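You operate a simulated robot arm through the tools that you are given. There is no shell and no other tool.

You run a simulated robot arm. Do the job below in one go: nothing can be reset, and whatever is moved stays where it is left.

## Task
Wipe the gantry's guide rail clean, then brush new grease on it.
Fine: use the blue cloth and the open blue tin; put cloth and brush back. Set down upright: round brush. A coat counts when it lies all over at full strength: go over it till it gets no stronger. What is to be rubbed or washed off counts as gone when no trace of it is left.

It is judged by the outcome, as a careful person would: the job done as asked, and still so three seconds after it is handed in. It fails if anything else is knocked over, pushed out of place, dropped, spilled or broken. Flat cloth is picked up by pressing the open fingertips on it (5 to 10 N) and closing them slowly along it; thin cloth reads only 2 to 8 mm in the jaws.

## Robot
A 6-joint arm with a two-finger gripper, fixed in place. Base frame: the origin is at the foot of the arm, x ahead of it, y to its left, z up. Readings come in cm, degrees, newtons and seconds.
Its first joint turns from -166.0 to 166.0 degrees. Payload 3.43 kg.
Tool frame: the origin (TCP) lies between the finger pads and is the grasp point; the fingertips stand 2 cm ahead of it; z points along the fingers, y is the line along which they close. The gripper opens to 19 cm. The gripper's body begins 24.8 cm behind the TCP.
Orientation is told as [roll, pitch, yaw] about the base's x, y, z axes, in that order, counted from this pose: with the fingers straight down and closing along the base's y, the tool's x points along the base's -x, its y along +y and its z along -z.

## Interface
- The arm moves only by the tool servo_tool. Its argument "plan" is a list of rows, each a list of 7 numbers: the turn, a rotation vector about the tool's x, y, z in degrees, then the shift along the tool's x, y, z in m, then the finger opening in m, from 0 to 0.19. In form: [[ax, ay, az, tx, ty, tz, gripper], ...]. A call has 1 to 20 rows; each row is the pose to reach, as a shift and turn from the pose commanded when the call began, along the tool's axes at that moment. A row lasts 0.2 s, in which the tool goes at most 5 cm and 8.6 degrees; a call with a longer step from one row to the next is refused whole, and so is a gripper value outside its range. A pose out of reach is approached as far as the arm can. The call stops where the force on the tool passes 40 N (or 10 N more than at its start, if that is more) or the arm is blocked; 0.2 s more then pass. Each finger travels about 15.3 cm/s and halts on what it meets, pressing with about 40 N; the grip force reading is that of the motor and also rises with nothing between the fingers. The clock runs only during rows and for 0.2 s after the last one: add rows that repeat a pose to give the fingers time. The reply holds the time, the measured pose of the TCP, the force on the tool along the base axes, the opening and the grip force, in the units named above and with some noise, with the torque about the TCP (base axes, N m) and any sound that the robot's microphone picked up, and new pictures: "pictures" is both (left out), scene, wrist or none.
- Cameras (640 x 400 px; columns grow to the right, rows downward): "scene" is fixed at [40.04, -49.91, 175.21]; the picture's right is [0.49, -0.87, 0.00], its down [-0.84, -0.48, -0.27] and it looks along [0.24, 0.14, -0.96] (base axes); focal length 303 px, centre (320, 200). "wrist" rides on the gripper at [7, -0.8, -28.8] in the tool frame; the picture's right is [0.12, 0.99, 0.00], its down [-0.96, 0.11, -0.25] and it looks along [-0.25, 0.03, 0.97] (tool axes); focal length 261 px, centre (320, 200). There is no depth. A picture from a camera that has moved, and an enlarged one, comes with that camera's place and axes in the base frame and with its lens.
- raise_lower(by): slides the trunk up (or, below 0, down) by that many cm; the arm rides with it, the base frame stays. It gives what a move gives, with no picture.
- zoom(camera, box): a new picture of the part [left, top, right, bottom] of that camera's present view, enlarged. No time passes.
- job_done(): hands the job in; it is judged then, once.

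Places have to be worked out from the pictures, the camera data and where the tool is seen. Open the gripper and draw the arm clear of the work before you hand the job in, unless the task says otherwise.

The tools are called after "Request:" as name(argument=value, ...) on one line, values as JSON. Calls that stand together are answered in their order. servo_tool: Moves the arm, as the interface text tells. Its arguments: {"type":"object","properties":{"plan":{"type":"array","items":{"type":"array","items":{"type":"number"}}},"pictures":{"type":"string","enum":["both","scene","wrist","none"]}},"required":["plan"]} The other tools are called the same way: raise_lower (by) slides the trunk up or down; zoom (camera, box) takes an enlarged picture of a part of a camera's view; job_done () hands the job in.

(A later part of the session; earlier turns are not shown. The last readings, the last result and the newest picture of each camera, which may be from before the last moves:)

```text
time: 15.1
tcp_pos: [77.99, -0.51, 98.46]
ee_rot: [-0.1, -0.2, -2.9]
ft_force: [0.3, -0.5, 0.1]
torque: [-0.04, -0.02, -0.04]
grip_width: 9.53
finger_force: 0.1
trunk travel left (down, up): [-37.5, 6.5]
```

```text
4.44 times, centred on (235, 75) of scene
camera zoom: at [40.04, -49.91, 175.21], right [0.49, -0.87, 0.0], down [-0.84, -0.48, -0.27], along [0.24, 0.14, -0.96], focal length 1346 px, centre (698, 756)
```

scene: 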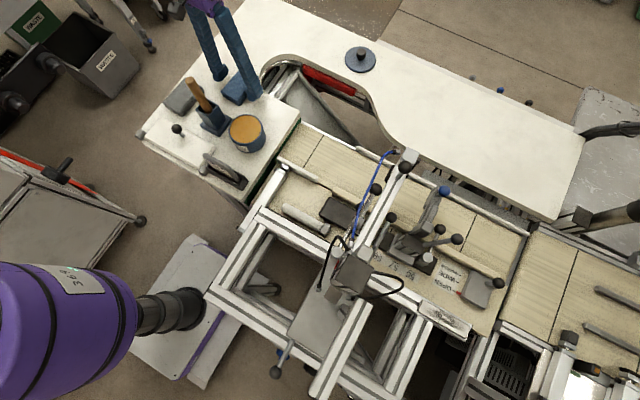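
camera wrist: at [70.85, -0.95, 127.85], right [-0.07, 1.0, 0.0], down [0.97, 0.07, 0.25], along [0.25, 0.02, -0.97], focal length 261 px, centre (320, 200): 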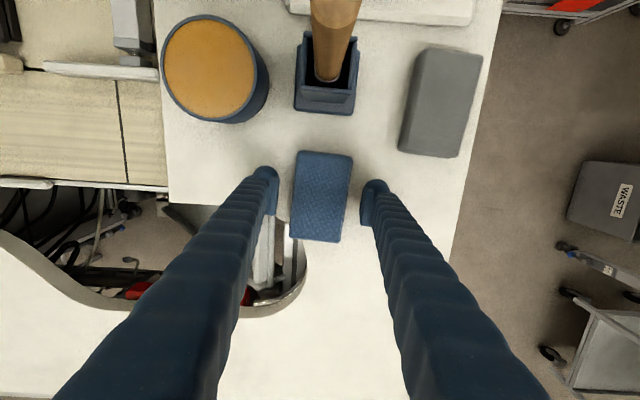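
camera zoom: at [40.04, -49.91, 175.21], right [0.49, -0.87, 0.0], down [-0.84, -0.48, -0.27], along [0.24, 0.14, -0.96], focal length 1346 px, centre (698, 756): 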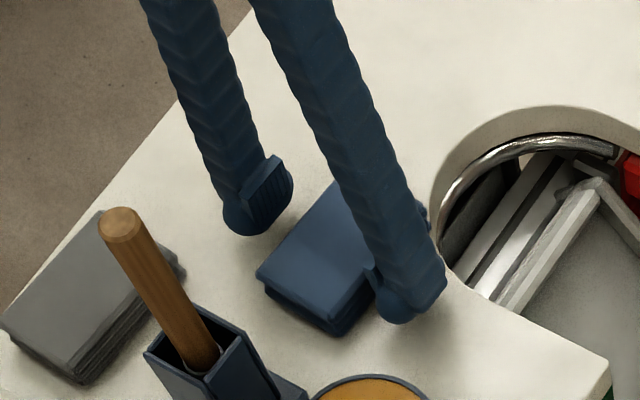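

Still free at tips ≈ 96.4. Another 4 mm.

Request:
servo_tool(plan=[[0, 0, 0, 0, 0, 0.002, 0.095], [0, 0, 0, 0, 0, 0.004, 0.095], [0, 0, 0, 0, 0, 0.004, 0.095]], pictures="none")

Request:
zoom(camera="scene", box=[190, 30, 280, 120])

```text
time: 15.9
tcp_pos: [77.95, -0.46, 98.02]
ee_rot: [0.0, -0.3, -2.9]
ft_force: [0.2, 0.5, -0.2]
torque: [0.0, -0.01, -0.03]
grip_width: 9.48
finger_force: 0.1
trunk travel left (down, up): [-37.5, 6.5]
```

```text
4.44 times, centred on (235, 75) of scene
camera zoom: at [40.04, -49.91, 175.21], right [0.49, -0.87, 0.0], down [-0.84, -0.48, -0.27], along [0.24, 0.14, -0.96], focal length 1346 px, centre (698, 756)
```

zoom: 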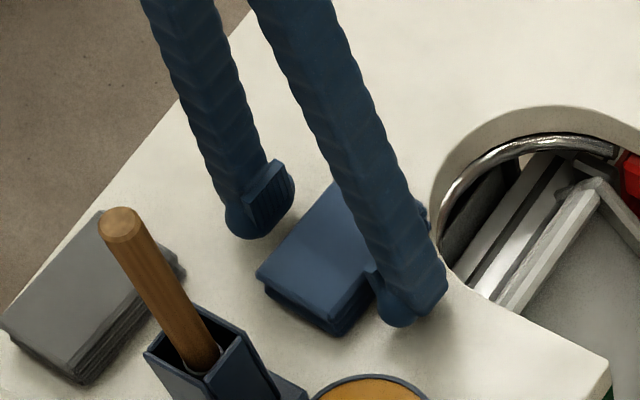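

Tips are at z ≈ 96.0, about 2 cm below the pad's top. I raise 3 mm so some cloth stays below the tips, then close slowly to just under the pad's width and read the result.

Request:
servo_tool(plan=[[0, 0, 0, 0, 0, -0.003, 0.095], [0, 0, 0, 0, 0, -0.003, 0.09], [0, 0, 0, 0, 0, -0.003, 0.085], [0, 0, 0, 0, 0, -0.003, 0.08], [0, 0, 0, 0, 0, -0.003, 0.075], [0, 0, 0, 0, 0, -0.003, 0.072], [0, 0, 0, 0, 0, -0.003, 0.069], [0, 0, 0, 0, 0, -0.003, 0.066], [0, 0, 0, 0, 0, -0.003, 0.066]])

Request:
zoom(camera="wrist", box=[240, 130, 400, 240])

Request:
zoom(camera="scene", box=[190, 30, 280, 120])

```text
time: 17.9
tcp_pos: [78.06, -0.42, 98.43]
ee_rot: [0.0, -0.1, -2.9]
ft_force: [-0.2, -0.7, 0.0]
torque: [-0.01, 0.01, -0.02]
grip_width: 6.59
finger_force: 0.1
trunk travel left (down, up): [-37.5, 6.5]
camera wrist: at [70.83, -0.92, 127.2], right [-0.07, 1.0, 0.0], down [0.97, 0.07, 0.25], along [0.25, 0.02, -0.97], focal length 261 px, centre (320, 200)
```

scene: 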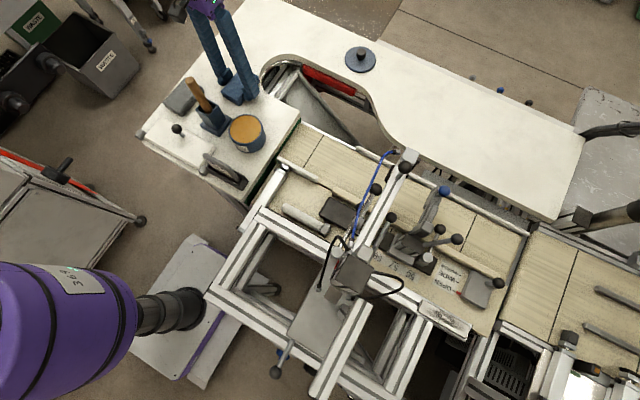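
wrist: 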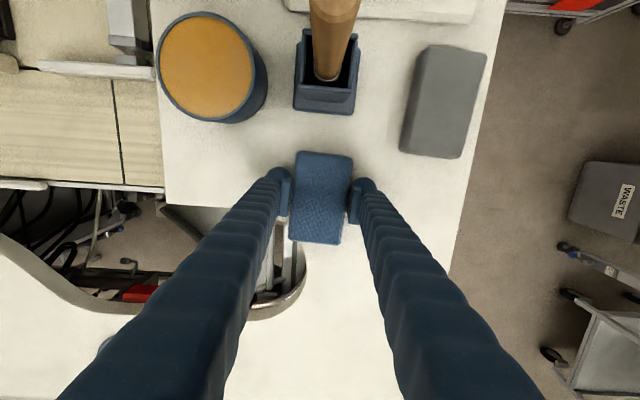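

```text
3.64 times, centred on (320, 185) of wrist
camera zoom: at [70.83, -0.92, 127.2], right [-0.07, 1.0, 0.0], down [0.97, 0.07, 0.25], along [0.25, 0.02, -0.97], focal length 948 px, centre (320, 254)
```

zoom: 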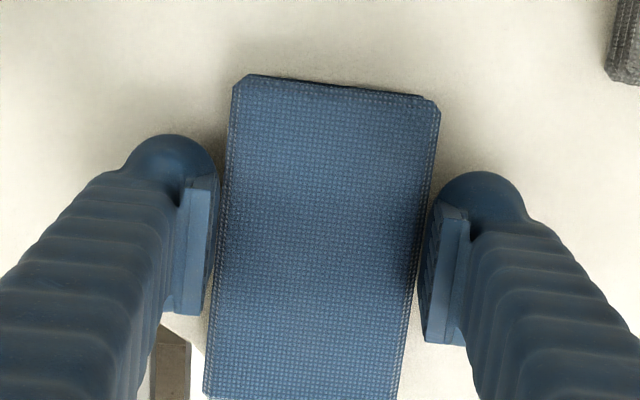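

```text
4.44 times, centred on (235, 75) of scene
camera zoom: at [40.04, -49.91, 175.21], right [0.49, -0.87, 0.0], down [-0.84, -0.48, -0.27], along [0.24, 0.14, -0.96], focal length 1346 px, centre (698, 756)
```

zoom: 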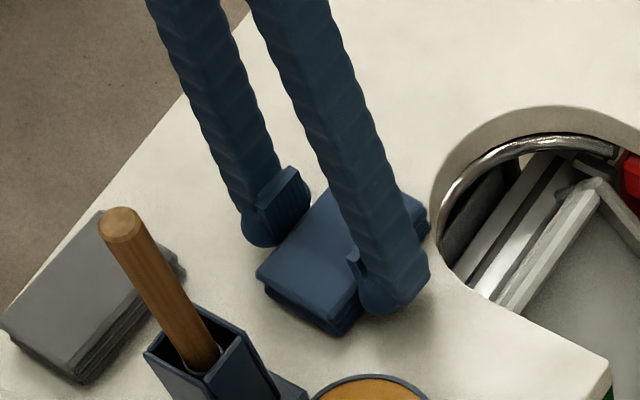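

The pads are right beside the cloth at 6.6 cm with no force yet. I close on in 2 mm steps down to 5.6 cm.

Request:
servo_tool(plan=[[0, 0, 0, 0, 0, 0, 0.064], [0, 0, 0, 0, 0, 0, 0.062], [0, 0, 0, 0, 0, 0, 0.06], [0, 0, 0, 0, 0, 0, 0.058], [0, 0, 0, 0, 0, 0, 0.056], [0, 0, 0, 0, 0, 0, 0.056]], pictures="none")

Request:
zoom(camera="wrist", box=[240, 130, 400, 240])

Request:
zoom(camera="scene", box=[190, 30, 280, 120])

```text
time: 19.3
tcp_pos: [77.95, -0.48, 98.42]
ee_rot: [0.1, -0.2, -2.9]
ft_force: [-0.2, 0.3, 0.3]
torque: [0.01, 0.01, -0.04]
grip_width: 6.33
finger_force: 40.0
trunk travel left (down, up): [-37.5, 6.5]
```

```text
3.64 times, centred on (320, 185) of wrist
camera zoom: at [70.83, -0.92, 127.2], right [-0.07, 1.0, 0.0], down [0.97, 0.07, 0.25], along [0.25, 0.02, -0.97], focal length 948 px, centre (320, 254)
```

zoom: 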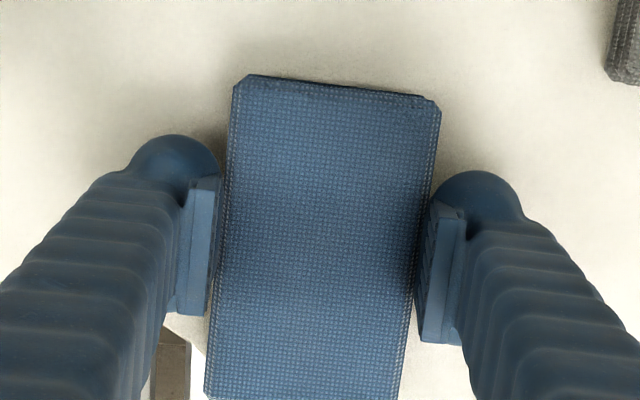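

```text
4.44 times, centred on (235, 75) of scene
camera zoom: at [40.04, -49.91, 175.21], right [0.49, -0.87, 0.0], down [-0.84, -0.48, -0.27], along [0.24, 0.14, -0.96], focal length 1346 px, centre (698, 756)
```

zoom: 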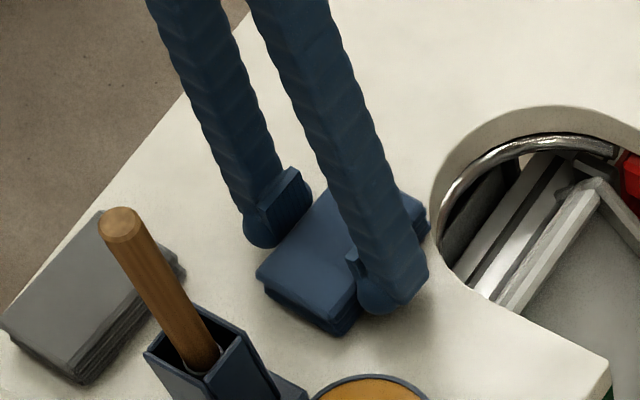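

The pads are holding the pad at 6.33 cm with 40 N. I note the home pose (78.0, -0.46, z 98.4, yaw -2.9°) and lift.

Request:
servo_tool(plan=[[0, 0, 0, 0, 0, -0.002, 0.05], [0, 0, 0, 0, 0, -0.006, 0.05], [0, 0, 0, 0, 0, -0.012, 0.05], [0, 0, 0, 0, 0, -0.02, 0.05], [0, 0, 0, 0, 0, -0.035, 0.05], [0, 0, 0, 0, 0, -0.05, 0.05], [0, 0, 0, 0, 0, -0.05, 0.05]])

Request:
zoom(camera="scene", box=[190, 30, 280, 120])

```text
time: 20.9
tcp_pos: [78.0, -0.44, 103.24]
ee_rot: [0.0, -0.1, -2.9]
ft_force: [0.2, -0.9, 0.0]
torque: [0.0, 0.03, 0.02]
grip_width: 6.34
finger_force: 40.5
trunk travel left (down, up): [-37.5, 6.5]
camera wrist: at [70.86, -1.0, 132.15], right [-0.07, 1.0, 0.0], down [0.97, 0.07, 0.25], along [0.25, 0.02, -0.97], focal length 261 px, centre (320, 200)
```

scene: 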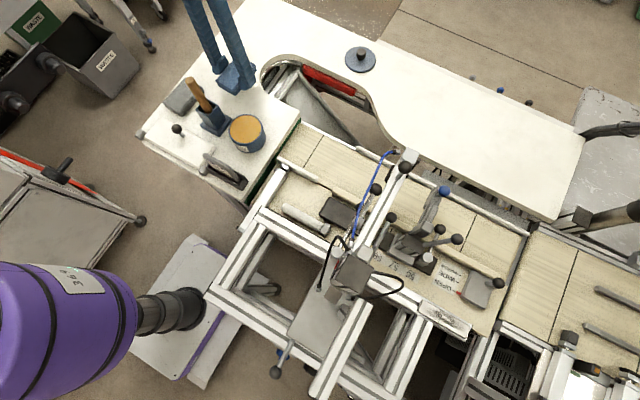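
wrist: 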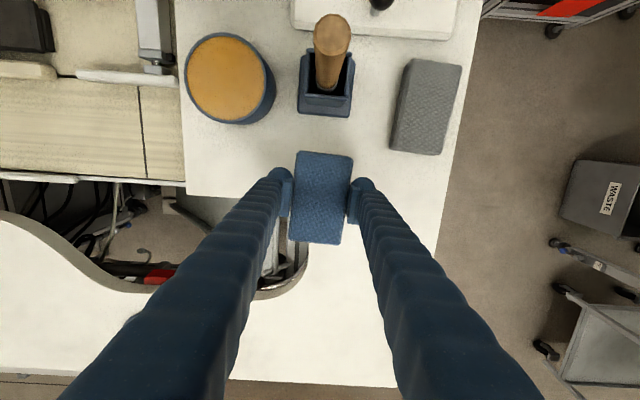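

```text
4.44 times, centred on (235, 75) of scene
camera zoom: at [40.04, -49.91, 175.21], right [0.49, -0.87, 0.0], down [-0.84, -0.48, -0.27], along [0.24, 0.14, -0.96], focal length 1346 px, centre (698, 756)
```

zoom: 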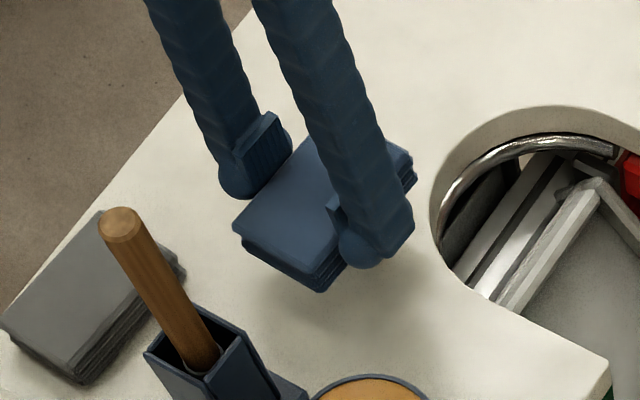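

The cloth came up with the gripper, held at 6.34 cm. The gantry's dark motor block triangulates to about (44, -53) with its top near z 130, so I raise well above that before crossing.

Request:
servo_tool(plan=[[0, 0, 0, 0, 0, -0.04, 0.05], [0, 0, 0, 0, 0, -0.08, 0.05], [0, 0, 0, 0, 0, -0.12, 0.05], [0, 0, 0, 0, 0, -0.16, 0.05], [0, 0, 0, 0, 0, -0.2, 0.05], [0, 0, 0, 0, 0, -0.24, 0.05], [0, 0, 0, 0, 0, -0.28, 0.05], [0, 0, 0, 0, 0, -0.32, 0.05], [0, 0, 0, 0, 0, -0.36, 0.05], [0, 0, 0, 0, 0, -0.38, 0.05], [0, 0, 0, 0, 0, -0.38, 0.05]])

Request:
zoom(camera="scene", box=[320, 200, 520, 340])

```text
time: 23.3
tcp_pos: [77.97, -0.36, 141.36]
ee_rot: [0.0, 0.0, -2.9]
ft_force: [0.3, 0.1, -0.2]
torque: [-0.02, 0.0, 0.02]
grip_width: 6.3
finger_force: 39.9
trunk travel left (down, up): [-37.5, 6.5]
camera wrist: at [70.8, -0.89, 170.17], right [-0.07, 1.0, 0.0], down [0.97, 0.07, 0.25], along [0.25, 0.02, -0.97], focal length 261 px, centre (320, 200)
```

scene: 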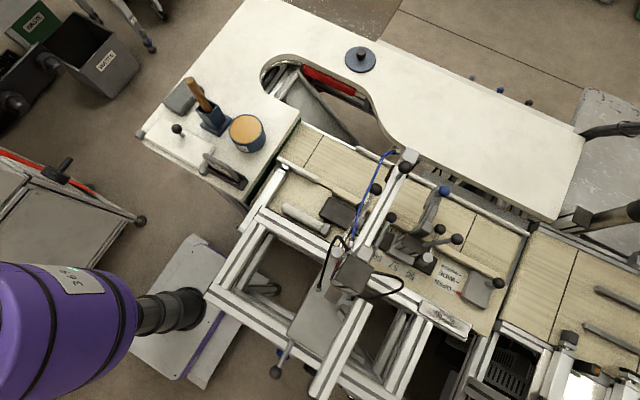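
wrist: 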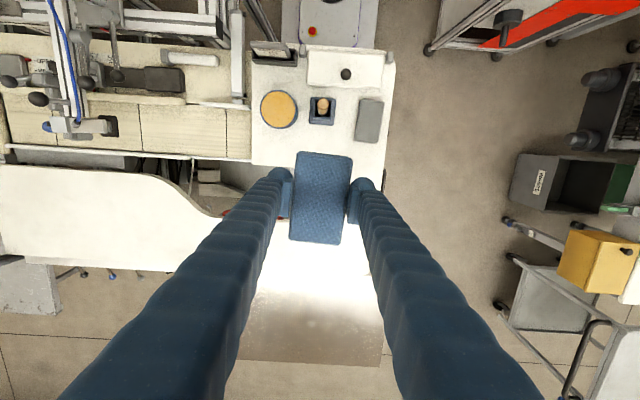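

```text
2.86 times, centred on (420, 270) of scene
camera zoom: at [40.04, -49.91, 175.21], right [0.49, -0.87, 0.0], down [-0.84, -0.48, -0.27], along [0.24, 0.14, -0.96], focal length 866 px, centre (34, 0)
```

zoom: 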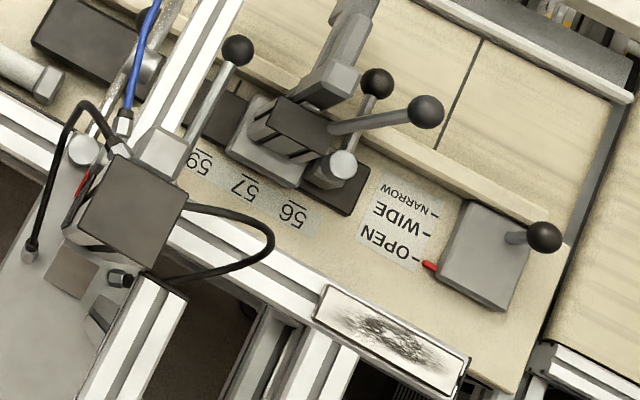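

The gantry beam end is at z ≈ 114 and the motor block at z ≈ 130, so travelling at z 141 clears all. I swing toward the rail while turning the tool -90° in yaw so the pad's long side lies along the rail.

Request:
servo_tool(plan=[[0, 0, 7.25, 0.0127, -0.038, 0, 0.05], [0, 0, 14.5, 0.0254, -0.0759, 0, 0.05], [0, 0, 21.75, 0.0381, -0.1139, 0, 0.05], [0, 0, 29, 0.0508, -0.1518, 0, 0.05], [0, 0, 36.25, 0.0635, -0.1898, 0, 0.05], [0, 0, 43.5, 0.0762, -0.2277, 0, 0.05], [0, 0, 50.75, 0.0889, -0.2657, 0, 0.05], [0, 0, 58, 0.1016, -0.3036, 0, 0.05], [0, 0, 65.25, 0.1143, -0.3416, 0, 0.05], [0, 0, 72.5, 0.127, -0.3795, 0, 0.05], [0, 0, 79.75, 0.1397, -0.4175, 0, 0.05], [0, 0, 87, 0.1524, -0.4554, 0, 0.05], [0, 0, 87, 0.1524, -0.4554, 0, 0.05]])

```text
time: 26.1
tcp_pos: [60.34, -44.99, 141.3]
ee_rot: [0.2, 0.0, -90.0]
ft_force: [-0.1, -0.1, -0.3]
torque: [-0.03, 0.04, 0.02]
grip_width: 6.33
finger_force: 40.6
trunk travel left (down, up): [-37.5, 6.5]
camera wrist: at [59.44, -37.93, 170.2], right [0.99, 0.12, 0.0], down [0.11, -0.96, 0.25], along [0.03, -0.25, -0.97], focal length 261 px, centre (320, 200)
```

scene: 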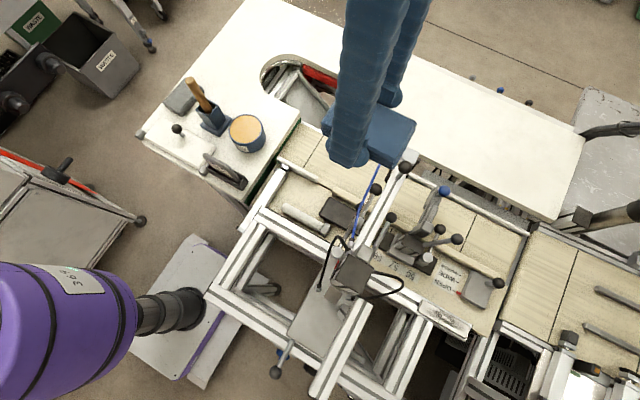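
wrist: 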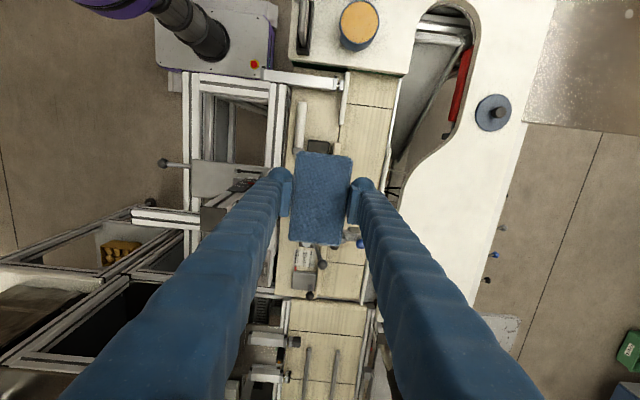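

The cloth is still firmly held. I continue to above the rail at about (48, -76), staying at z 141.

Request:
servo_tool(plan=[[0, 0, 0, -0.035, -0.0137, 0, 0.05], [0, 0, 0, -0.07, -0.0273, 0, 0.05], [0, 0, 0, -0.105, -0.041, 0, 0.05], [0, 0, 0, -0.14, -0.0547, 0, 0.05], [0, 0, 0, -0.175, -0.0683, 0, 0.05], [0, 0, 0, -0.21, -0.082, 0, 0.05], [0, 0, 0, -0.245, -0.0957, 0, 0.05], [0, 0, 0, -0.28, -0.1093, 0, 0.05], [0, 0, 0, -0.31, -0.123, 0, 0.05], [0, 0, 0, -0.31, -0.123, 0, 0.05]])

Request:
zoom(camera="wrist", box=[220, 40, 420, 240])

```text
time: 28.3
tcp_pos: [47.96, -76.35, 141.38]
ee_rot: [0.1, 0.0, -89.9]
ft_force: [-0.1, 0.6, -0.1]
torque: [-0.03, 0.04, -0.02]
grip_width: 6.35
finger_force: 39.8
trunk travel left (down, up): [-37.5, 6.5]
camera wrist: at [47.02, -69.2, 170.25], right [0.99, 0.12, 0.0], down [0.12, -0.96, 0.25], along [0.03, -0.25, -0.97], focal length 261 px, centre (320, 200)
```

scene: 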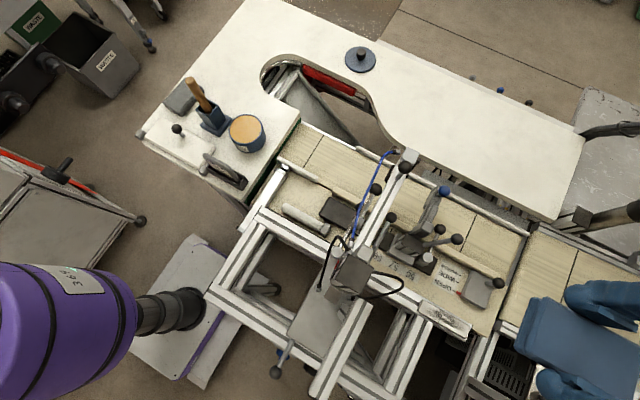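
wrist: 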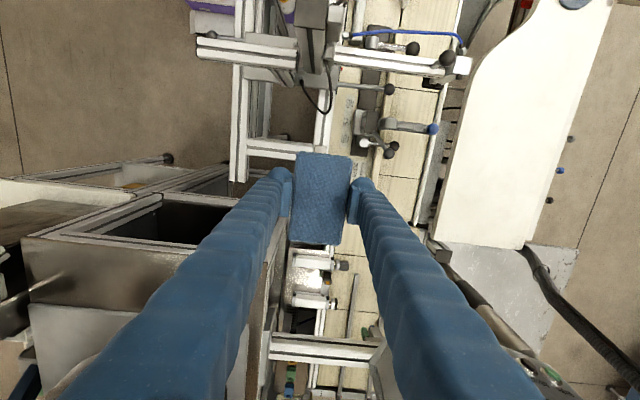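

```text
2.00 times, centred on (320, 140) of wrist
camera zoom: at [47.02, -69.2, 170.25], right [0.99, 0.12, 0.0], down [0.12, -0.96, 0.25], along [0.03, -0.25, -0.97], focal length 521 px, centre (320, 320)
```

zoom: 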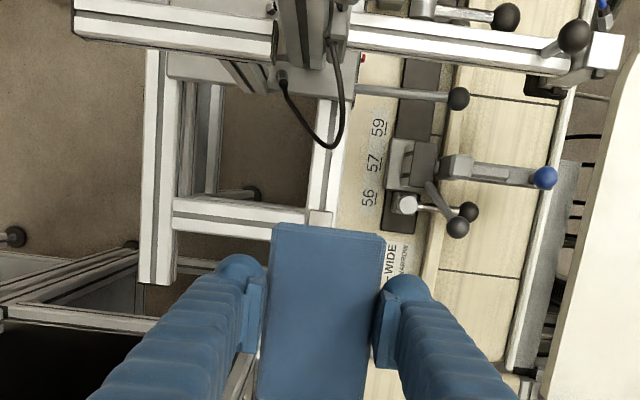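

From the scene view the rail surface spans about x 46.2–49.2, y -71.9 to -83.6, with nothing tall beside it and the cable loop's edge near y -65. I centre over it at (47.7, -77.7) and descend to about z 110.

Request:
servo_tool(plan=[[0, 0, 0, -0.007, -0.001, 0.03, 0.05], [0, 0, 0, -0.014, -0.0026, 0.07, 0.05], [0, 0, 0, -0.014, -0.0026, 0.11, 0.05], [0, 0, 0, -0.014, -0.0026, 0.15, 0.05], [0, 0, 0, -0.014, -0.0026, 0.19, 0.05], [0, 0, 0, -0.014, -0.0026, 0.23, 0.05], [0, 0, 0, -0.014, -0.0026, 0.27, 0.05], [0, 0, 0, -0.014, -0.0026, 0.3, 0.05], [0, 0, 0, -0.014, -0.0026, 0.315, 0.05], [0, 0, 0, -0.014, -0.0026, 0.315, 0.05]])

Request:
zoom(camera="scene", box=[360, 220, 540, 360])

Request:
zoom(camera="wrist", box=[220, 40, 420, 240])

```text
time: 30.5
tcp_pos: [47.92, -77.56, 109.68]
ee_rot: [0.2, 0.1, -89.9]
ft_force: [0.7, -0.1, -0.9]
torque: [0.0, 0.01, 0.0]
grip_width: 6.33
finger_force: 40.1
trunk travel left (down, up): [-37.5, 6.5]
camera wrist: at [46.88, -70.46, 138.58], right [0.99, 0.12, 0.0], down [0.12, -0.96, 0.25], along [0.03, -0.25, -0.97], focal length 261 px, centre (320, 200)
```

scene: 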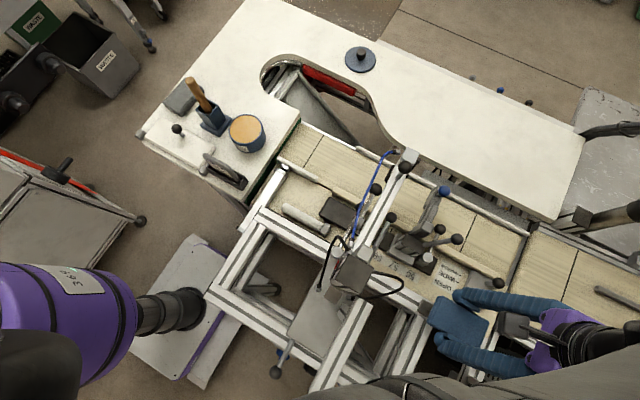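
wrist: 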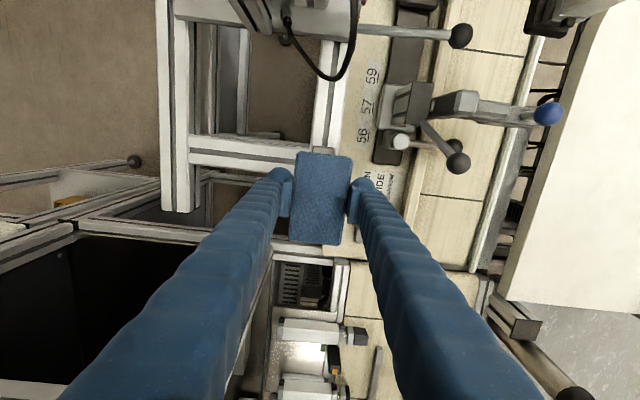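

```text
2.86 times, centred on (450, 290) of scene
camera zoom: at [40.04, -49.91, 175.21], right [0.49, -0.87, 0.0], down [-0.84, -0.48, -0.27], along [0.24, 0.14, -0.96], focal length 866 px, centre (-51, -57)
```

zoom: 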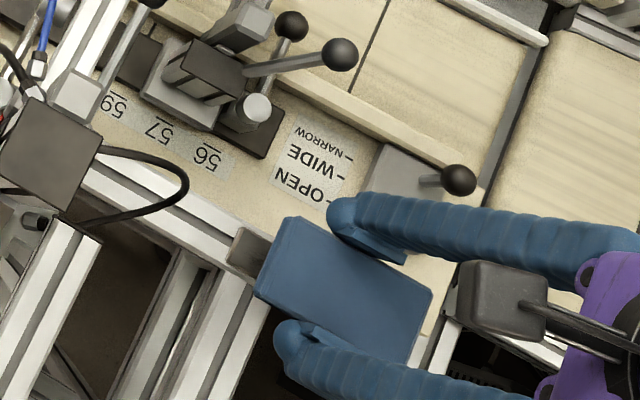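

```text
2.00 times, centred on (320, 140) of wrist
camera zoom: at [46.88, -70.46, 138.58], right [0.99, 0.12, 0.0], down [0.12, -0.96, 0.25], along [0.03, -0.25, -0.97], focal length 521 px, centre (320, 320)
```

zoom: 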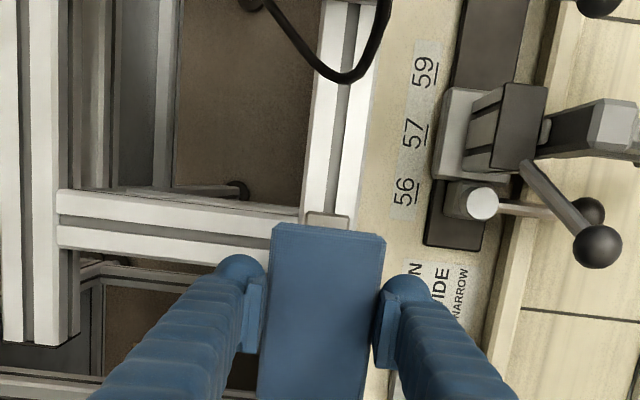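

The cloth hangs centred over the rail (rail centre x ≈ 47.7). I lower slowly toward contact.

Request:
servo_tool(plan=[[0, 0, 0, 0, 0, 0.01, 0.05], [0, 0, 0, 0, 0, 0.02, 0.05], [0, 0, 0, 0, 0, 0.03, 0.05], [0, 0, 0, 0, 0, 0.03, 0.05]], pictures="none")

Request:
zoom(camera="scene", box=[390, 250, 510, 350])

Request:
zoom(camera="wrist", box=[250, 110, 390, 230])

```text
time: 31.5
tcp_pos: [47.77, -77.61, 106.79]
ee_rot: [0.1, 0.0, -89.9]
ft_force: [0.0, -0.1, -0.8]
torque: [-0.01, -0.03, -0.01]
grip_width: 6.32
finger_force: 39.4
trunk travel left (down, up): [-37.5, 6.5]
```

```text
4.00 times, centred on (450, 300) of scene
camera zoom: at [40.04, -49.91, 175.21], right [0.49, -0.87, 0.0], down [-0.84, -0.48, -0.27], along [0.24, 0.14, -0.96], focal length 1212 px, centre (-200, -200)
```

zoom: 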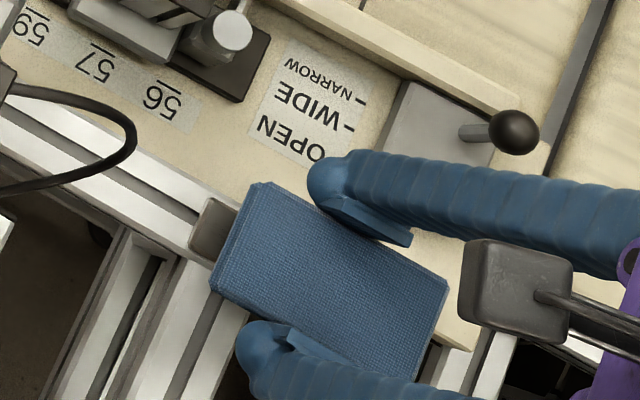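

```text
3.33 times, centred on (320, 170) of wrist
camera zoom: at [46.85, -70.56, 135.61], right [0.99, 0.12, 0.0], down [0.12, -0.96, 0.25], along [0.03, -0.25, -0.97], focal length 869 px, centre (320, 300)
```

zoom: 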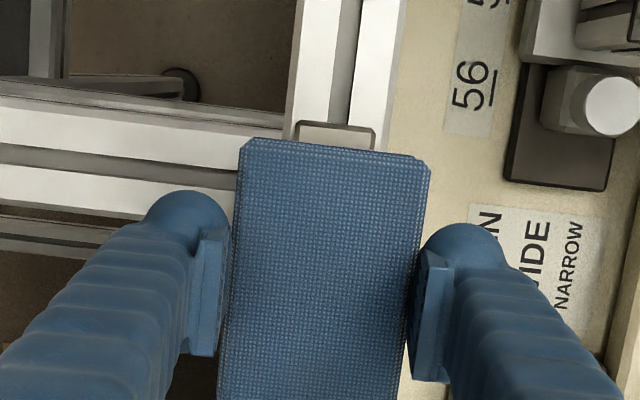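

Clear and free of force at z 106.8. I go down 1 cm more, then in 3 mm steps.

Request:
servo_tool(plan=[[0, 0, 0, 0, 0, 0.005, 0.05], [0, 0, 0, 0, 0, 0.01, 0.05], [0, 0, 0, 0, 0, 0.01, 0.05]], pictures="none")

```text
time: 32.3
tcp_pos: [47.92, -77.66, 105.81]
ee_rot: [0.2, -0.1, -89.9]
ft_force: [0.1, -0.6, -0.2]
torque: [0.02, -0.02, -0.03]
grip_width: 6.33
finger_force: 39.9
trunk travel left (down, up): [-37.5, 6.5]
```

No contact at z 105.8; I continue down 6 mm in small steps.

Request:
servo_tool(plan=[[0, 0, 0, 0, 0, 0.003, 0.05], [0, 0, 0, 0, 0, 0.006, 0.05], [0, 0, 0, 0, 0, 0.006, 0.05]], pictures="none")

```text
time: 33.1
tcp_pos: [47.8, -77.68, 105.23]
ee_rot: [0.3, 0.0, -89.9]
ft_force: [-0.6, 0.2, 0.4]
torque: [0.01, -0.01, 0.03]
grip_width: 6.35
finger_force: 39.4
trunk travel left (down, up): [-37.5, 6.5]
```

Still free at 105.2; another 6 mm.

Request:
servo_tool(plan=[[0, 0, 0, 0, 0, 0.003, 0.05], [0, 0, 0, 0, 0, 0.006, 0.05], [0, 0, 0, 0, 0, 0.006, 0.05]], pictures="none")

Request:
zoom(camera="wrist", box=[250, 110, 390, 230])

Request:
zoom(camera="scene", box=[390, 250, 510, 350])

```text
time: 33.9
tcp_pos: [47.85, -77.51, 104.62]
ee_rot: [0.1, 0.1, -90.0]
ft_force: [0.0, -0.2, -0.4]
torque: [0.01, 0.0, 0.0]
grip_width: 6.34
finger_force: 40.1
trunk travel left (down, up): [-37.5, 6.5]
```

```text
3.33 times, centred on (320, 170) of wrist
camera zoom: at [46.84, -70.52, 133.41], right [0.99, 0.12, 0.0], down [0.12, -0.96, 0.25], along [0.03, -0.25, -0.97], focal length 869 px, centre (320, 300)
```

zoom: 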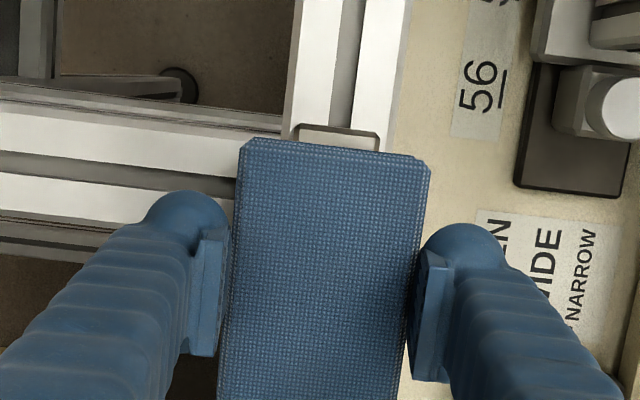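

```text
4.00 times, centred on (450, 300) of scene
camera zoom: at [40.04, -49.91, 175.21], right [0.49, -0.87, 0.0], down [-0.84, -0.48, -0.27], along [0.24, 0.14, -0.96], focal length 1212 px, centre (-200, -200)
```

zoom: 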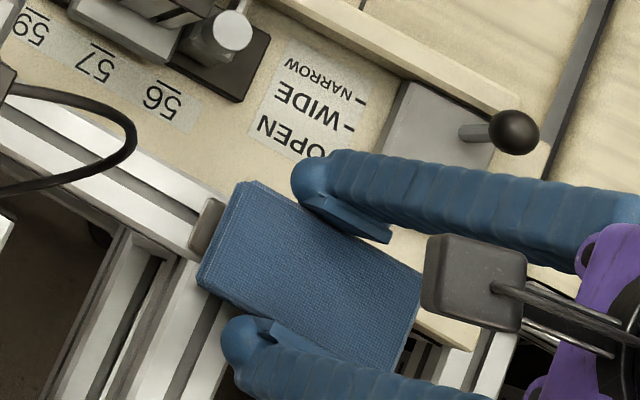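

No contact at 104.6. I keep stepping down 6 mm.

Request:
servo_tool(plan=[[0, 0, 0, 0, 0, 0.003, 0.05], [0, 0, 0, 0, 0, 0.006, 0.05], [0, 0, 0, 0, 0, 0.006, 0.05]], pictures="none")

```text
time: 34.7
tcp_pos: [47.89, -77.55, 104.19]
ee_rot: [0.3, -0.2, -89.8]
ft_force: [-0.4, 2.2, 25.7]
torque: [0.15, 0.18, 0.01]
grip_width: 6.33
finger_force: 40.5
trunk travel left (down, up): [-37.5, 6.5]
```

Contact at z ≈ 104.2 with about 25 N on the rail, so the rail top is near z 101.7. I ease off half a millimetre and wipe back and forth along the rail.

Request:
servo_tool(plan=[[0, 0, 0, 0.01, 0, -0.0005, 0.05], [0, 0, 0, 0.025, 0, -0.0005, 0.05], [0, 0, 0, 0.04, 0, -0.0005, 0.05], [0, 0, 0, 0.02, 0, -0.0005, 0.05], [0, 0, 0, 0, 0, -0.0005, 0.05], [0, 0, 0, -0.02, 0, -0.0005, 0.05], [0, 0, 0, -0.04, 0, -0.0005, 0.05], [0, 0, 0, -0.02, 0, -0.0005, 0.05], [0, 0, 0, 0, 0, -0.0005, 0.05], [0, 0, 0, 0.02, 0, -0.0005, 0.05], [0, 0, 0, 0.04, 0, -0.0005, 0.05], [0, 0, 0, 0.02, 0, -0.0005, 0.05], [0, 0, 0, 0, 0, -0.0005, 0.05], [0, 0, 0, -0.02, 0, -0.0005, 0.05], [0, 0, 0, -0.04, 0, -0.0005, 0.05], [0, 0, 0, -0.02, 0, -0.0005, 0.05], [0, 0, 0, 0, 0, -0.0005, 0.05]])

Request:
zoom(camera="scene", box=[390, 250, 510, 350])

```text
time: 35.6
tcp_pos: [47.97, -74.01, 104.17]
ee_rot: [0.2, 0.3, -90.0]
ft_force: [0.8, 0.1, 13.0]
torque: [-0.04, 0.0, -0.05]
grip_width: 6.34
finger_force: 39.7
trunk travel left (down, up): [-37.5, 6.5]
stopped in row 4: the force on the tool passed its limit at 50 N (the readings are from after the stop); the commanded pose is now the measured one
camera wrist: at [47.02, -67.11, 133.13], right [0.99, 0.12, 0.0], down [0.12, -0.96, 0.24], along [0.03, -0.24, -0.97], focal length 261 px, centre (320, 200)
```

scene: 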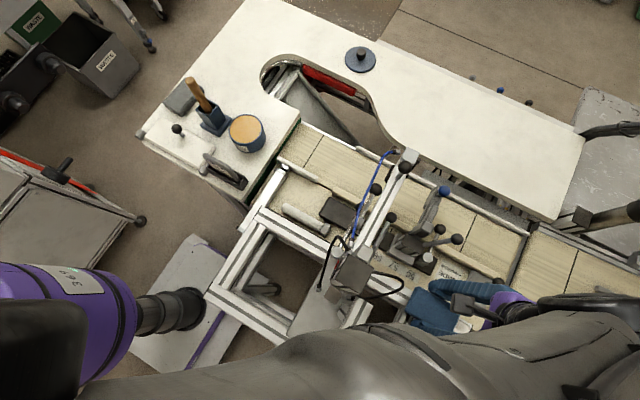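
wrist: 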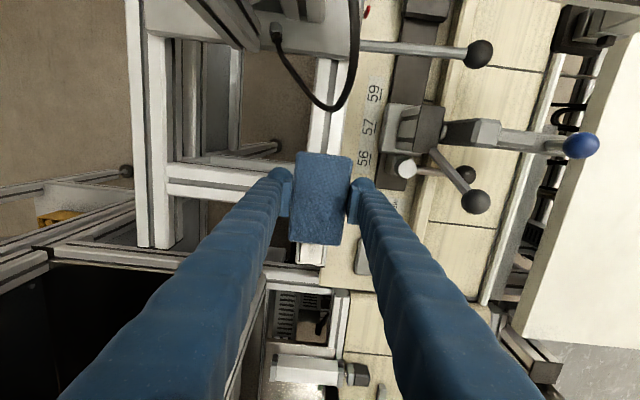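

```text
4.00 times, centred on (450, 300) of scene
camera zoom: at [40.04, -49.91, 175.21], right [0.49, -0.87, 0.0], down [-0.84, -0.48, -0.27], along [0.24, 0.14, -0.96], focal length 1212 px, centre (-200, -200)
```

zoom: 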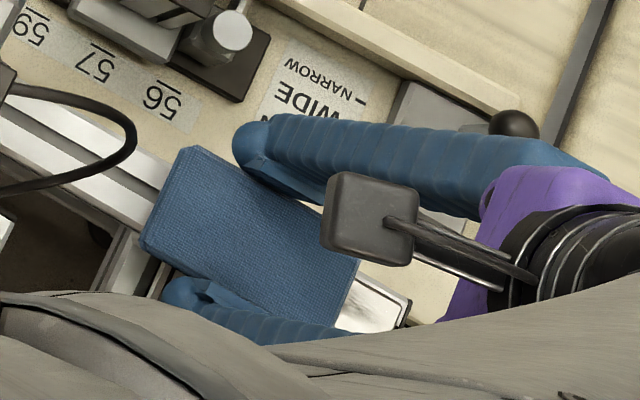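

The turn-around peaked at 50 N and the move stopped; the rail end uncovered so far already looks cleaner. I wipe on more gently, about 5 cm/s with lighter pressure.

Request:
servo_tool(plan=[[0, 0, 0, -0.004, 0, 0, 0.05], [0, 0, 0, -0.012, 0, 0, 0.05], [0, 0, 0, -0.022, 0, 0, 0.05], [0, 0, 0, -0.032, 0, 0, 0.05], [0, 0, 0, -0.042, 0, 0, 0.05], [0, 0, 0, -0.052, 0, 0, 0.05], [0, 0, 0, -0.062, 0, 0, 0.05], [0, 0, 0, -0.07, 0, 0, 0.05], [0, 0, 0, -0.076, 0, 0, 0.05], [0, 0, 0, -0.078, 0, 0, 0.05]], pictures="none")

Request:
zoom(camera="scene", box=[390, 250, 510, 350])

Request:
zoom(camera="wrist", box=[250, 80, 390, 260])

```text
time: 37.8
tcp_pos: [48.0, -81.63, 104.24]
ee_rot: [0.1, 0.4, -90.0]
ft_force: [-0.4, 9.8, 25.2]
torque: [0.26, -0.04, 0.0]
grip_width: 6.31
finger_force: 40.0
trunk travel left (down, up): [-37.5, 6.5]
```

```text
4.00 times, centred on (450, 300) of scene
camera zoom: at [40.04, -49.91, 175.21], right [0.49, -0.87, 0.0], down [-0.84, -0.48, -0.27], along [0.24, 0.14, -0.96], focal length 1212 px, centre (-200, -200)
```

zoom: 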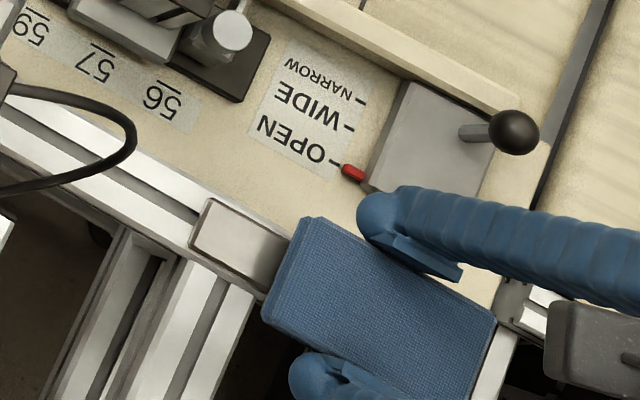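

```text
2.22 times, centred on (320, 170) of wrist
camera zoom: at [46.97, -74.79, 133.09], right [0.99, 0.12, 0.0], down [0.12, -0.96, 0.24], along [0.03, -0.24, -0.97], focal length 579 px, centre (320, 267)
```

zoom: 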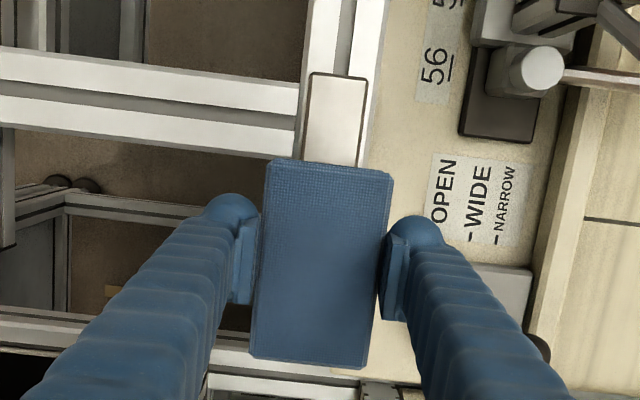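

The visible +y part of the rail is now clean, with 25 N normal force during the stroke. I wipe a full back-and-forth cycle.

Request:
servo_tool(plan=[[0, 0, 0, 0.004, 0, -0.0003, 0.05], [0, 0, 0, 0.012, 0, -0.0003, 0.05], [0, 0, 0, 0.022, 0, -0.0003, 0.05], [0, 0, 0, 0.032, 0, -0.0003, 0.05], [0, 0, 0, 0.042, 0, -0.0003, 0.05], [0, 0, 0, 0.052, 0, -0.0003, 0.05], [0, 0, 0, 0.062, 0, -0.0003, 0.05], [0, 0, 0, 0.07, 0, -0.0003, 0.05], [0, 0, 0, 0.076, 0, -0.0003, 0.05], [0, 0, 0, 0.078, 0, -0.0003, 0.05], [0, 0, 0, 0.074, 0, -0.0003, 0.05], [0, 0, 0, 0.066, 0, -0.0003, 0.05], [0, 0, 0, 0.056, 0, -0.0003, 0.05], [0, 0, 0, 0.046, 0, -0.0003, 0.05], [0, 0, 0, 0.036, 0, -0.0003, 0.05], [0, 0, 0, 0.026, 0, -0.0003, 0.05], [0, 0, 0, 0.016, 0, -0.0003, 0.05], [0, 0, 0, 0.008, 0, -0.0003, 0.05], [0, 0, 0, 0.002, 0, -0.0003, 0.05], [0, 0, 0, 0, 0, -0.0003, 0.05]], pictures="none")

Request:
zoom(camera="scene", box=[390, 250, 510, 350])

```text
time: 42.0
tcp_pos: [48.01, -81.67, 104.1]
ee_rot: [0.1, 0.4, -89.9]
ft_force: [-0.3, 7.4, 17.8]
torque: [0.19, 0.02, -0.02]
grip_width: 6.31
finger_force: 40.2
trunk travel left (down, up): [-37.5, 6.5]
```

```text
4.00 times, centred on (450, 300) of scene
camera zoom: at [40.04, -49.91, 175.21], right [0.49, -0.87, 0.0], down [-0.84, -0.48, -0.27], along [0.24, 0.14, -0.96], focal length 1212 px, centre (-200, -200)
```

zoom: 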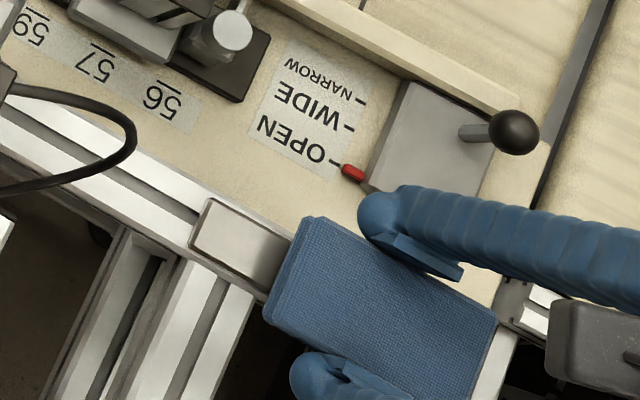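

Steady contact at about 18 N with smooth strokes. I do one more full cycle with a small sideways offset, then lift to inspect the whole rail.

Request:
servo_tool(plan=[[0, 0, 0, 0.004, 0.002, 0, 0.05], [0, 0, 0, 0.012, 0.005, 0, 0.05], [0, 0, 0, 0.022, 0.008, 0, 0.05], [0, 0, 0, 0.032, 0.008, 0, 0.05], [0, 0, 0, 0.042, 0.008, 0, 0.05], [0, 0, 0, 0.052, 0.008, 0, 0.05], [0, 0, 0, 0.062, 0.008, 0, 0.05], [0, 0, 0, 0.07, 0.006, 0, 0.05], [0, 0, 0, 0.076, 0.002, 0, 0.05], [0, 0, 0, 0.078, -0.003, 0, 0.05], [0, 0, 0, 0.074, -0.008, 0, 0.05], [0, 0, 0, 0.066, -0.01, 0, 0.05], [0, 0, 0, 0.056, -0.01, 0, 0.05], [0, 0, 0, 0.046, -0.01, 0, 0.05], [0, 0, 0, 0.036, -0.01, 0, 0.05], [0, 0, 0, 0.026, -0.01, 0, 0.05], [0, 0, 0, 0.016, -0.01, 0, 0.05], [0, 0, 0, 0.008, -0.006, 0, 0.05], [0, 0, 0, 0.002, -0.002, 0, 0.05], [0, 0, 0, 0, 0, 0, 0.05]], pictures="none")

Request:
servo_tool(plan=[[0, 0, 0, 0, 0, -0.01, 0.05], [0, 0, 0, 0, 0, -0.04, 0.05], [0, 0, 0, 0, 0, -0.08, 0.05], [0, 0, 0, 0, 0, -0.12, 0.05], [0, 0, 0, 0, 0, -0.16, 0.05], [0, 0, 0, 0, 0, -0.2, 0.05], [0, 0, 0, 0, 0, -0.24, 0.05], [0, 0, 0, 0, 0, -0.28, 0.05], [0, 0, 0, 0, 0, -0.32, 0.05], [0, 0, 0, 0, 0, -0.32, 0.05]])

Request:
zoom(camera="scene", box=[400, 280, 500, 350])

```text
time: 46.2
tcp_pos: [47.88, -81.78, 104.03]
ee_rot: [0.1, 0.6, -90.0]
ft_force: [-4.7, 3.4, 10.0]
torque: [-0.02, 0.13, -0.04]
grip_width: 6.33
finger_force: 39.8
trunk travel left (down, up): [-37.5, 6.5]
```

```text
time: 48.4
tcp_pos: [47.44, -81.46, 135.92]
ee_rot: [0.2, 0.5, -90.0]
ft_force: [-0.1, -0.7, -0.9]
torque: [0.16, -0.06, 0.01]
grip_width: 6.34
finger_force: 40.3
out of reach, approached as far as the arm can: row 9, 10
trunk travel left (down, up): [-37.5, 6.5]
camera wrist: at [46.59, -74.8, 164.79], right [0.99, 0.12, 0.0], down [0.12, -0.96, 0.24], along [0.03, -0.24, -0.97], focal length 261 px, centre (320, 200)
```

scene: 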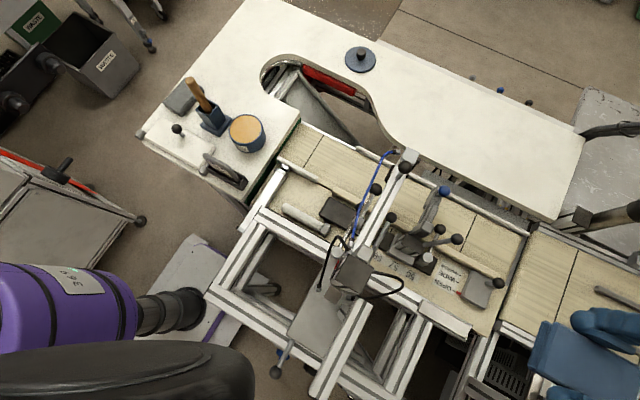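
wrist: 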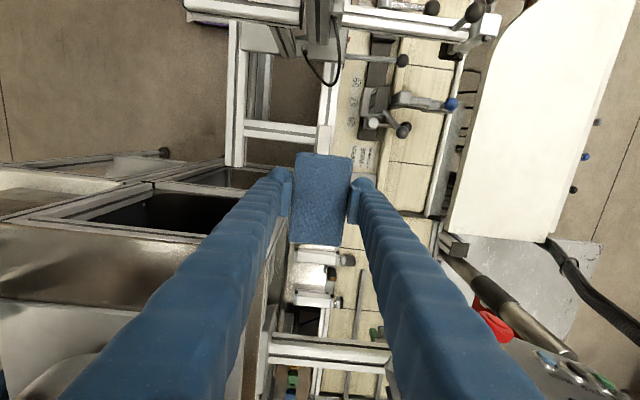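

```text
5.71 times, centred on (450, 315) of scene
camera zoom: at [40.04, -49.91, 175.21], right [0.49, -0.87, 0.0], down [-0.84, -0.48, -0.27], along [0.24, 0.14, -0.96], focal length 1731 px, centre (-423, -457)
```

zoom: 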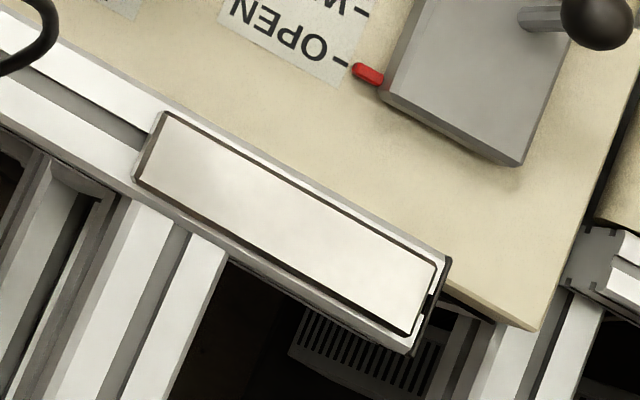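

The rail now looks clean. I enlarge it further to check for any remaining trace.

Request:
zoom(camera="scene", box=[418, 296, 450, 322])

Request:
zoom(camera="scene", box=[446, 312, 480, 344])

```text
15.38 times, centred on (434, 309) of scene
camera zoom: at [40.04, -49.91, 175.21], right [0.49, -0.87, 0.0], down [-0.84, -0.48, -0.27], along [0.24, 0.14, -0.96], focal length 4660 px, centre (-1434, -1477)
```

zoom: 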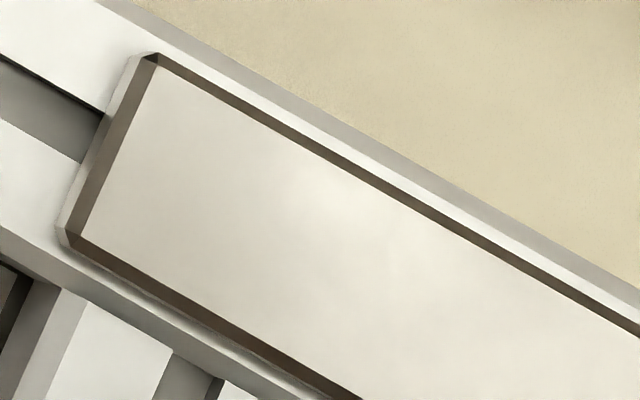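

```text
12.50 times, centred on (463, 328) of scene
camera zoom: at [40.04, -49.91, 175.21], right [0.49, -0.87, 0.0], down [-0.84, -0.48, -0.27], along [0.24, 0.14, -0.96], focal length 3787 px, centre (-1468, -1400)
```

zoom: 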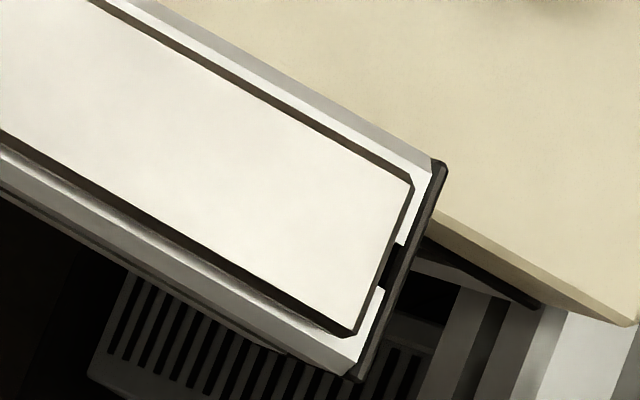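

No streak is visible at high zoom. As the rail can't be re-wiped after greasing, I go down again for one more cycle to be certain.

Request:
servo_tool(plan=[[0, 0, 0, 0.01, 0.002, 0.03, 0.05], [0, 0, 0, 0.02, 0.004, 0.07, 0.05], [0, 0, 0, 0.03, 0.004, 0.11, 0.05], [0, 0, 0, 0.037, 0.004, 0.15, 0.05], [0, 0, 0, 0.037, 0.004, 0.19, 0.05], [0, 0, 0, 0.037, 0.004, 0.23, 0.05], [0, 0, 0, 0.037, 0.004, 0.26, 0.05], [0, 0, 0, 0.037, 0.004, 0.29, 0.05], [0, 0, 0, 0.037, 0.004, 0.305, 0.05], [0, 0, 0, 0.037, 0.004, 0.305, 0.05]], pictures="none")

```text
time: 50.6
tcp_pos: [48.08, -77.84, 105.41]
ee_rot: [0.1, 0.6, -89.9]
ft_force: [0.1, -0.1, -0.6]
torque: [-0.01, -0.04, -0.02]
grip_width: 6.35
finger_force: 40.0
trunk travel left (down, up): [-37.5, 6.5]
```

At z 105.4, centred. I lower to just in contact.

Request:
servo_tool(plan=[[0, 0, 0, 0, 0, 0.006, 0.05], [0, 0, 0, 0, 0, 0.01, 0.05], [0, 0, 0, 0, 0, 0.0125, 0.05], [0, 0, 0, 0, 0, 0.0125, 0.05]], pictures="none")

```text
time: 51.6
tcp_pos: [48.17, -77.76, 104.21]
ee_rot: [0.1, 0.4, -89.9]
ft_force: [-0.5, -0.2, 0.1]
torque: [0.0, 0.01, -0.03]
grip_width: 6.34
finger_force: 39.9
trunk travel left (down, up): [-37.5, 6.5]
```

Not quite touching at 104.2; I press 2 mm further.

Request:
servo_tool(plan=[[0, 0, 0, 0, 0, 0.001, 0.05], [0, 0, 0, 0, 0, 0.002, 0.05], [0, 0, 0, 0, 0, 0.002, 0.05]], pictures="none")

```text
time: 52.4
tcp_pos: [48.12, -77.74, 104.08]
ee_rot: [0.1, 0.4, -90.0]
ft_force: [-0.9, 0.2, 2.2]
torque: [-0.09, 0.03, -0.03]
grip_width: 6.34
finger_force: 39.9
trunk travel left (down, up): [-37.5, 6.5]
```

Just touching (2 N). I press 1 mm more and make slow strokes over the full length.

Request:
servo_tool(plan=[[0, 0, 0, 0.004, 0, 0.001, 0.05], [0, 0, 0, 0.012, 0, 0.001, 0.05], [0, 0, 0, 0.022, 0, 0.001, 0.05], [0, 0, 0, 0.03, 0, 0.001, 0.05], [0, 0, 0, 0.035, -0.002, 0.001, 0.05], [0, 0, 0, 0.032, -0.005, 0.001, 0.05], [0, 0, 0, 0.024, -0.006, 0.001, 0.05], [0, 0, 0, 0.014, -0.006, 0.001, 0.05], [0, 0, 0, 0.004, -0.006, 0.001, 0.05], [0, 0, 0, -0.006, -0.006, 0.001, 0.05], [0, 0, 0, -0.016, -0.006, 0.001, 0.05], [0, 0, 0, -0.026, -0.006, 0.001, 0.05], [0, 0, 0, -0.034, -0.006, 0.001, 0.05], [0, 0, 0, -0.038, -0.006, 0.001, 0.05]], pictures="none")

Request:
servo_tool(plan=[[0, 0, 0, 0.004, 0, 0, 0.05], [0, 0, 0, 0.012, 0, 0, 0.05], [0, 0, 0, 0.022, 0, 0, 0.05], [0, 0, 0, 0.032, 0, 0, 0.05], [0, 0, 0, 0.042, 0, 0, 0.05], [0, 0, 0, 0.052, 0, 0, 0.05], [0, 0, 0, 0.062, 0, 0, 0.05], [0, 0, 0, 0.07, 0, 0, 0.05], [0, 0, 0, 0.074, 0.003, 0, 0.05], [0, 0, 0, 0.07, 0.006, 0, 0.05], [0, 0, 0, 0.062, 0.006, 0, 0.05], [0, 0, 0, 0.052, 0.006, 0, 0.05], [0, 0, 0, 0.042, 0.006, 0, 0.05], [0, 0, 0, 0.032, 0.006, 0, 0.05], [0, 0, 0, 0.022, 0.006, 0, 0.05], [0, 0, 0, 0.012, 0.006, 0, 0.05], [0, 0, 0, 0.004, 0.006, 0, 0.05], [0, 0, 0, 0, 0.006, 0, 0.05]], pictures="none")

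```text
time: 55.4
tcp_pos: [47.38, -81.28, 104.09]
ee_rot: [0.1, 0.4, -89.9]
ft_force: [0.2, 8.3, 22.1]
torque: [0.29, -0.05, 0.03]
grip_width: 6.32
finger_force: 40.0
trunk travel left (down, up): [-37.5, 6.5]
```

```text
time: 59.2
tcp_pos: [48.14, -81.45, 103.93]
ee_rot: [0.1, 0.4, -89.9]
ft_force: [-1.1, 7.7, 16.3]
torque: [0.15, 0.08, 0.01]
grip_width: 6.34
finger_force: 40.1
trunk travel left (down, up): [-37.5, 6.5]
```

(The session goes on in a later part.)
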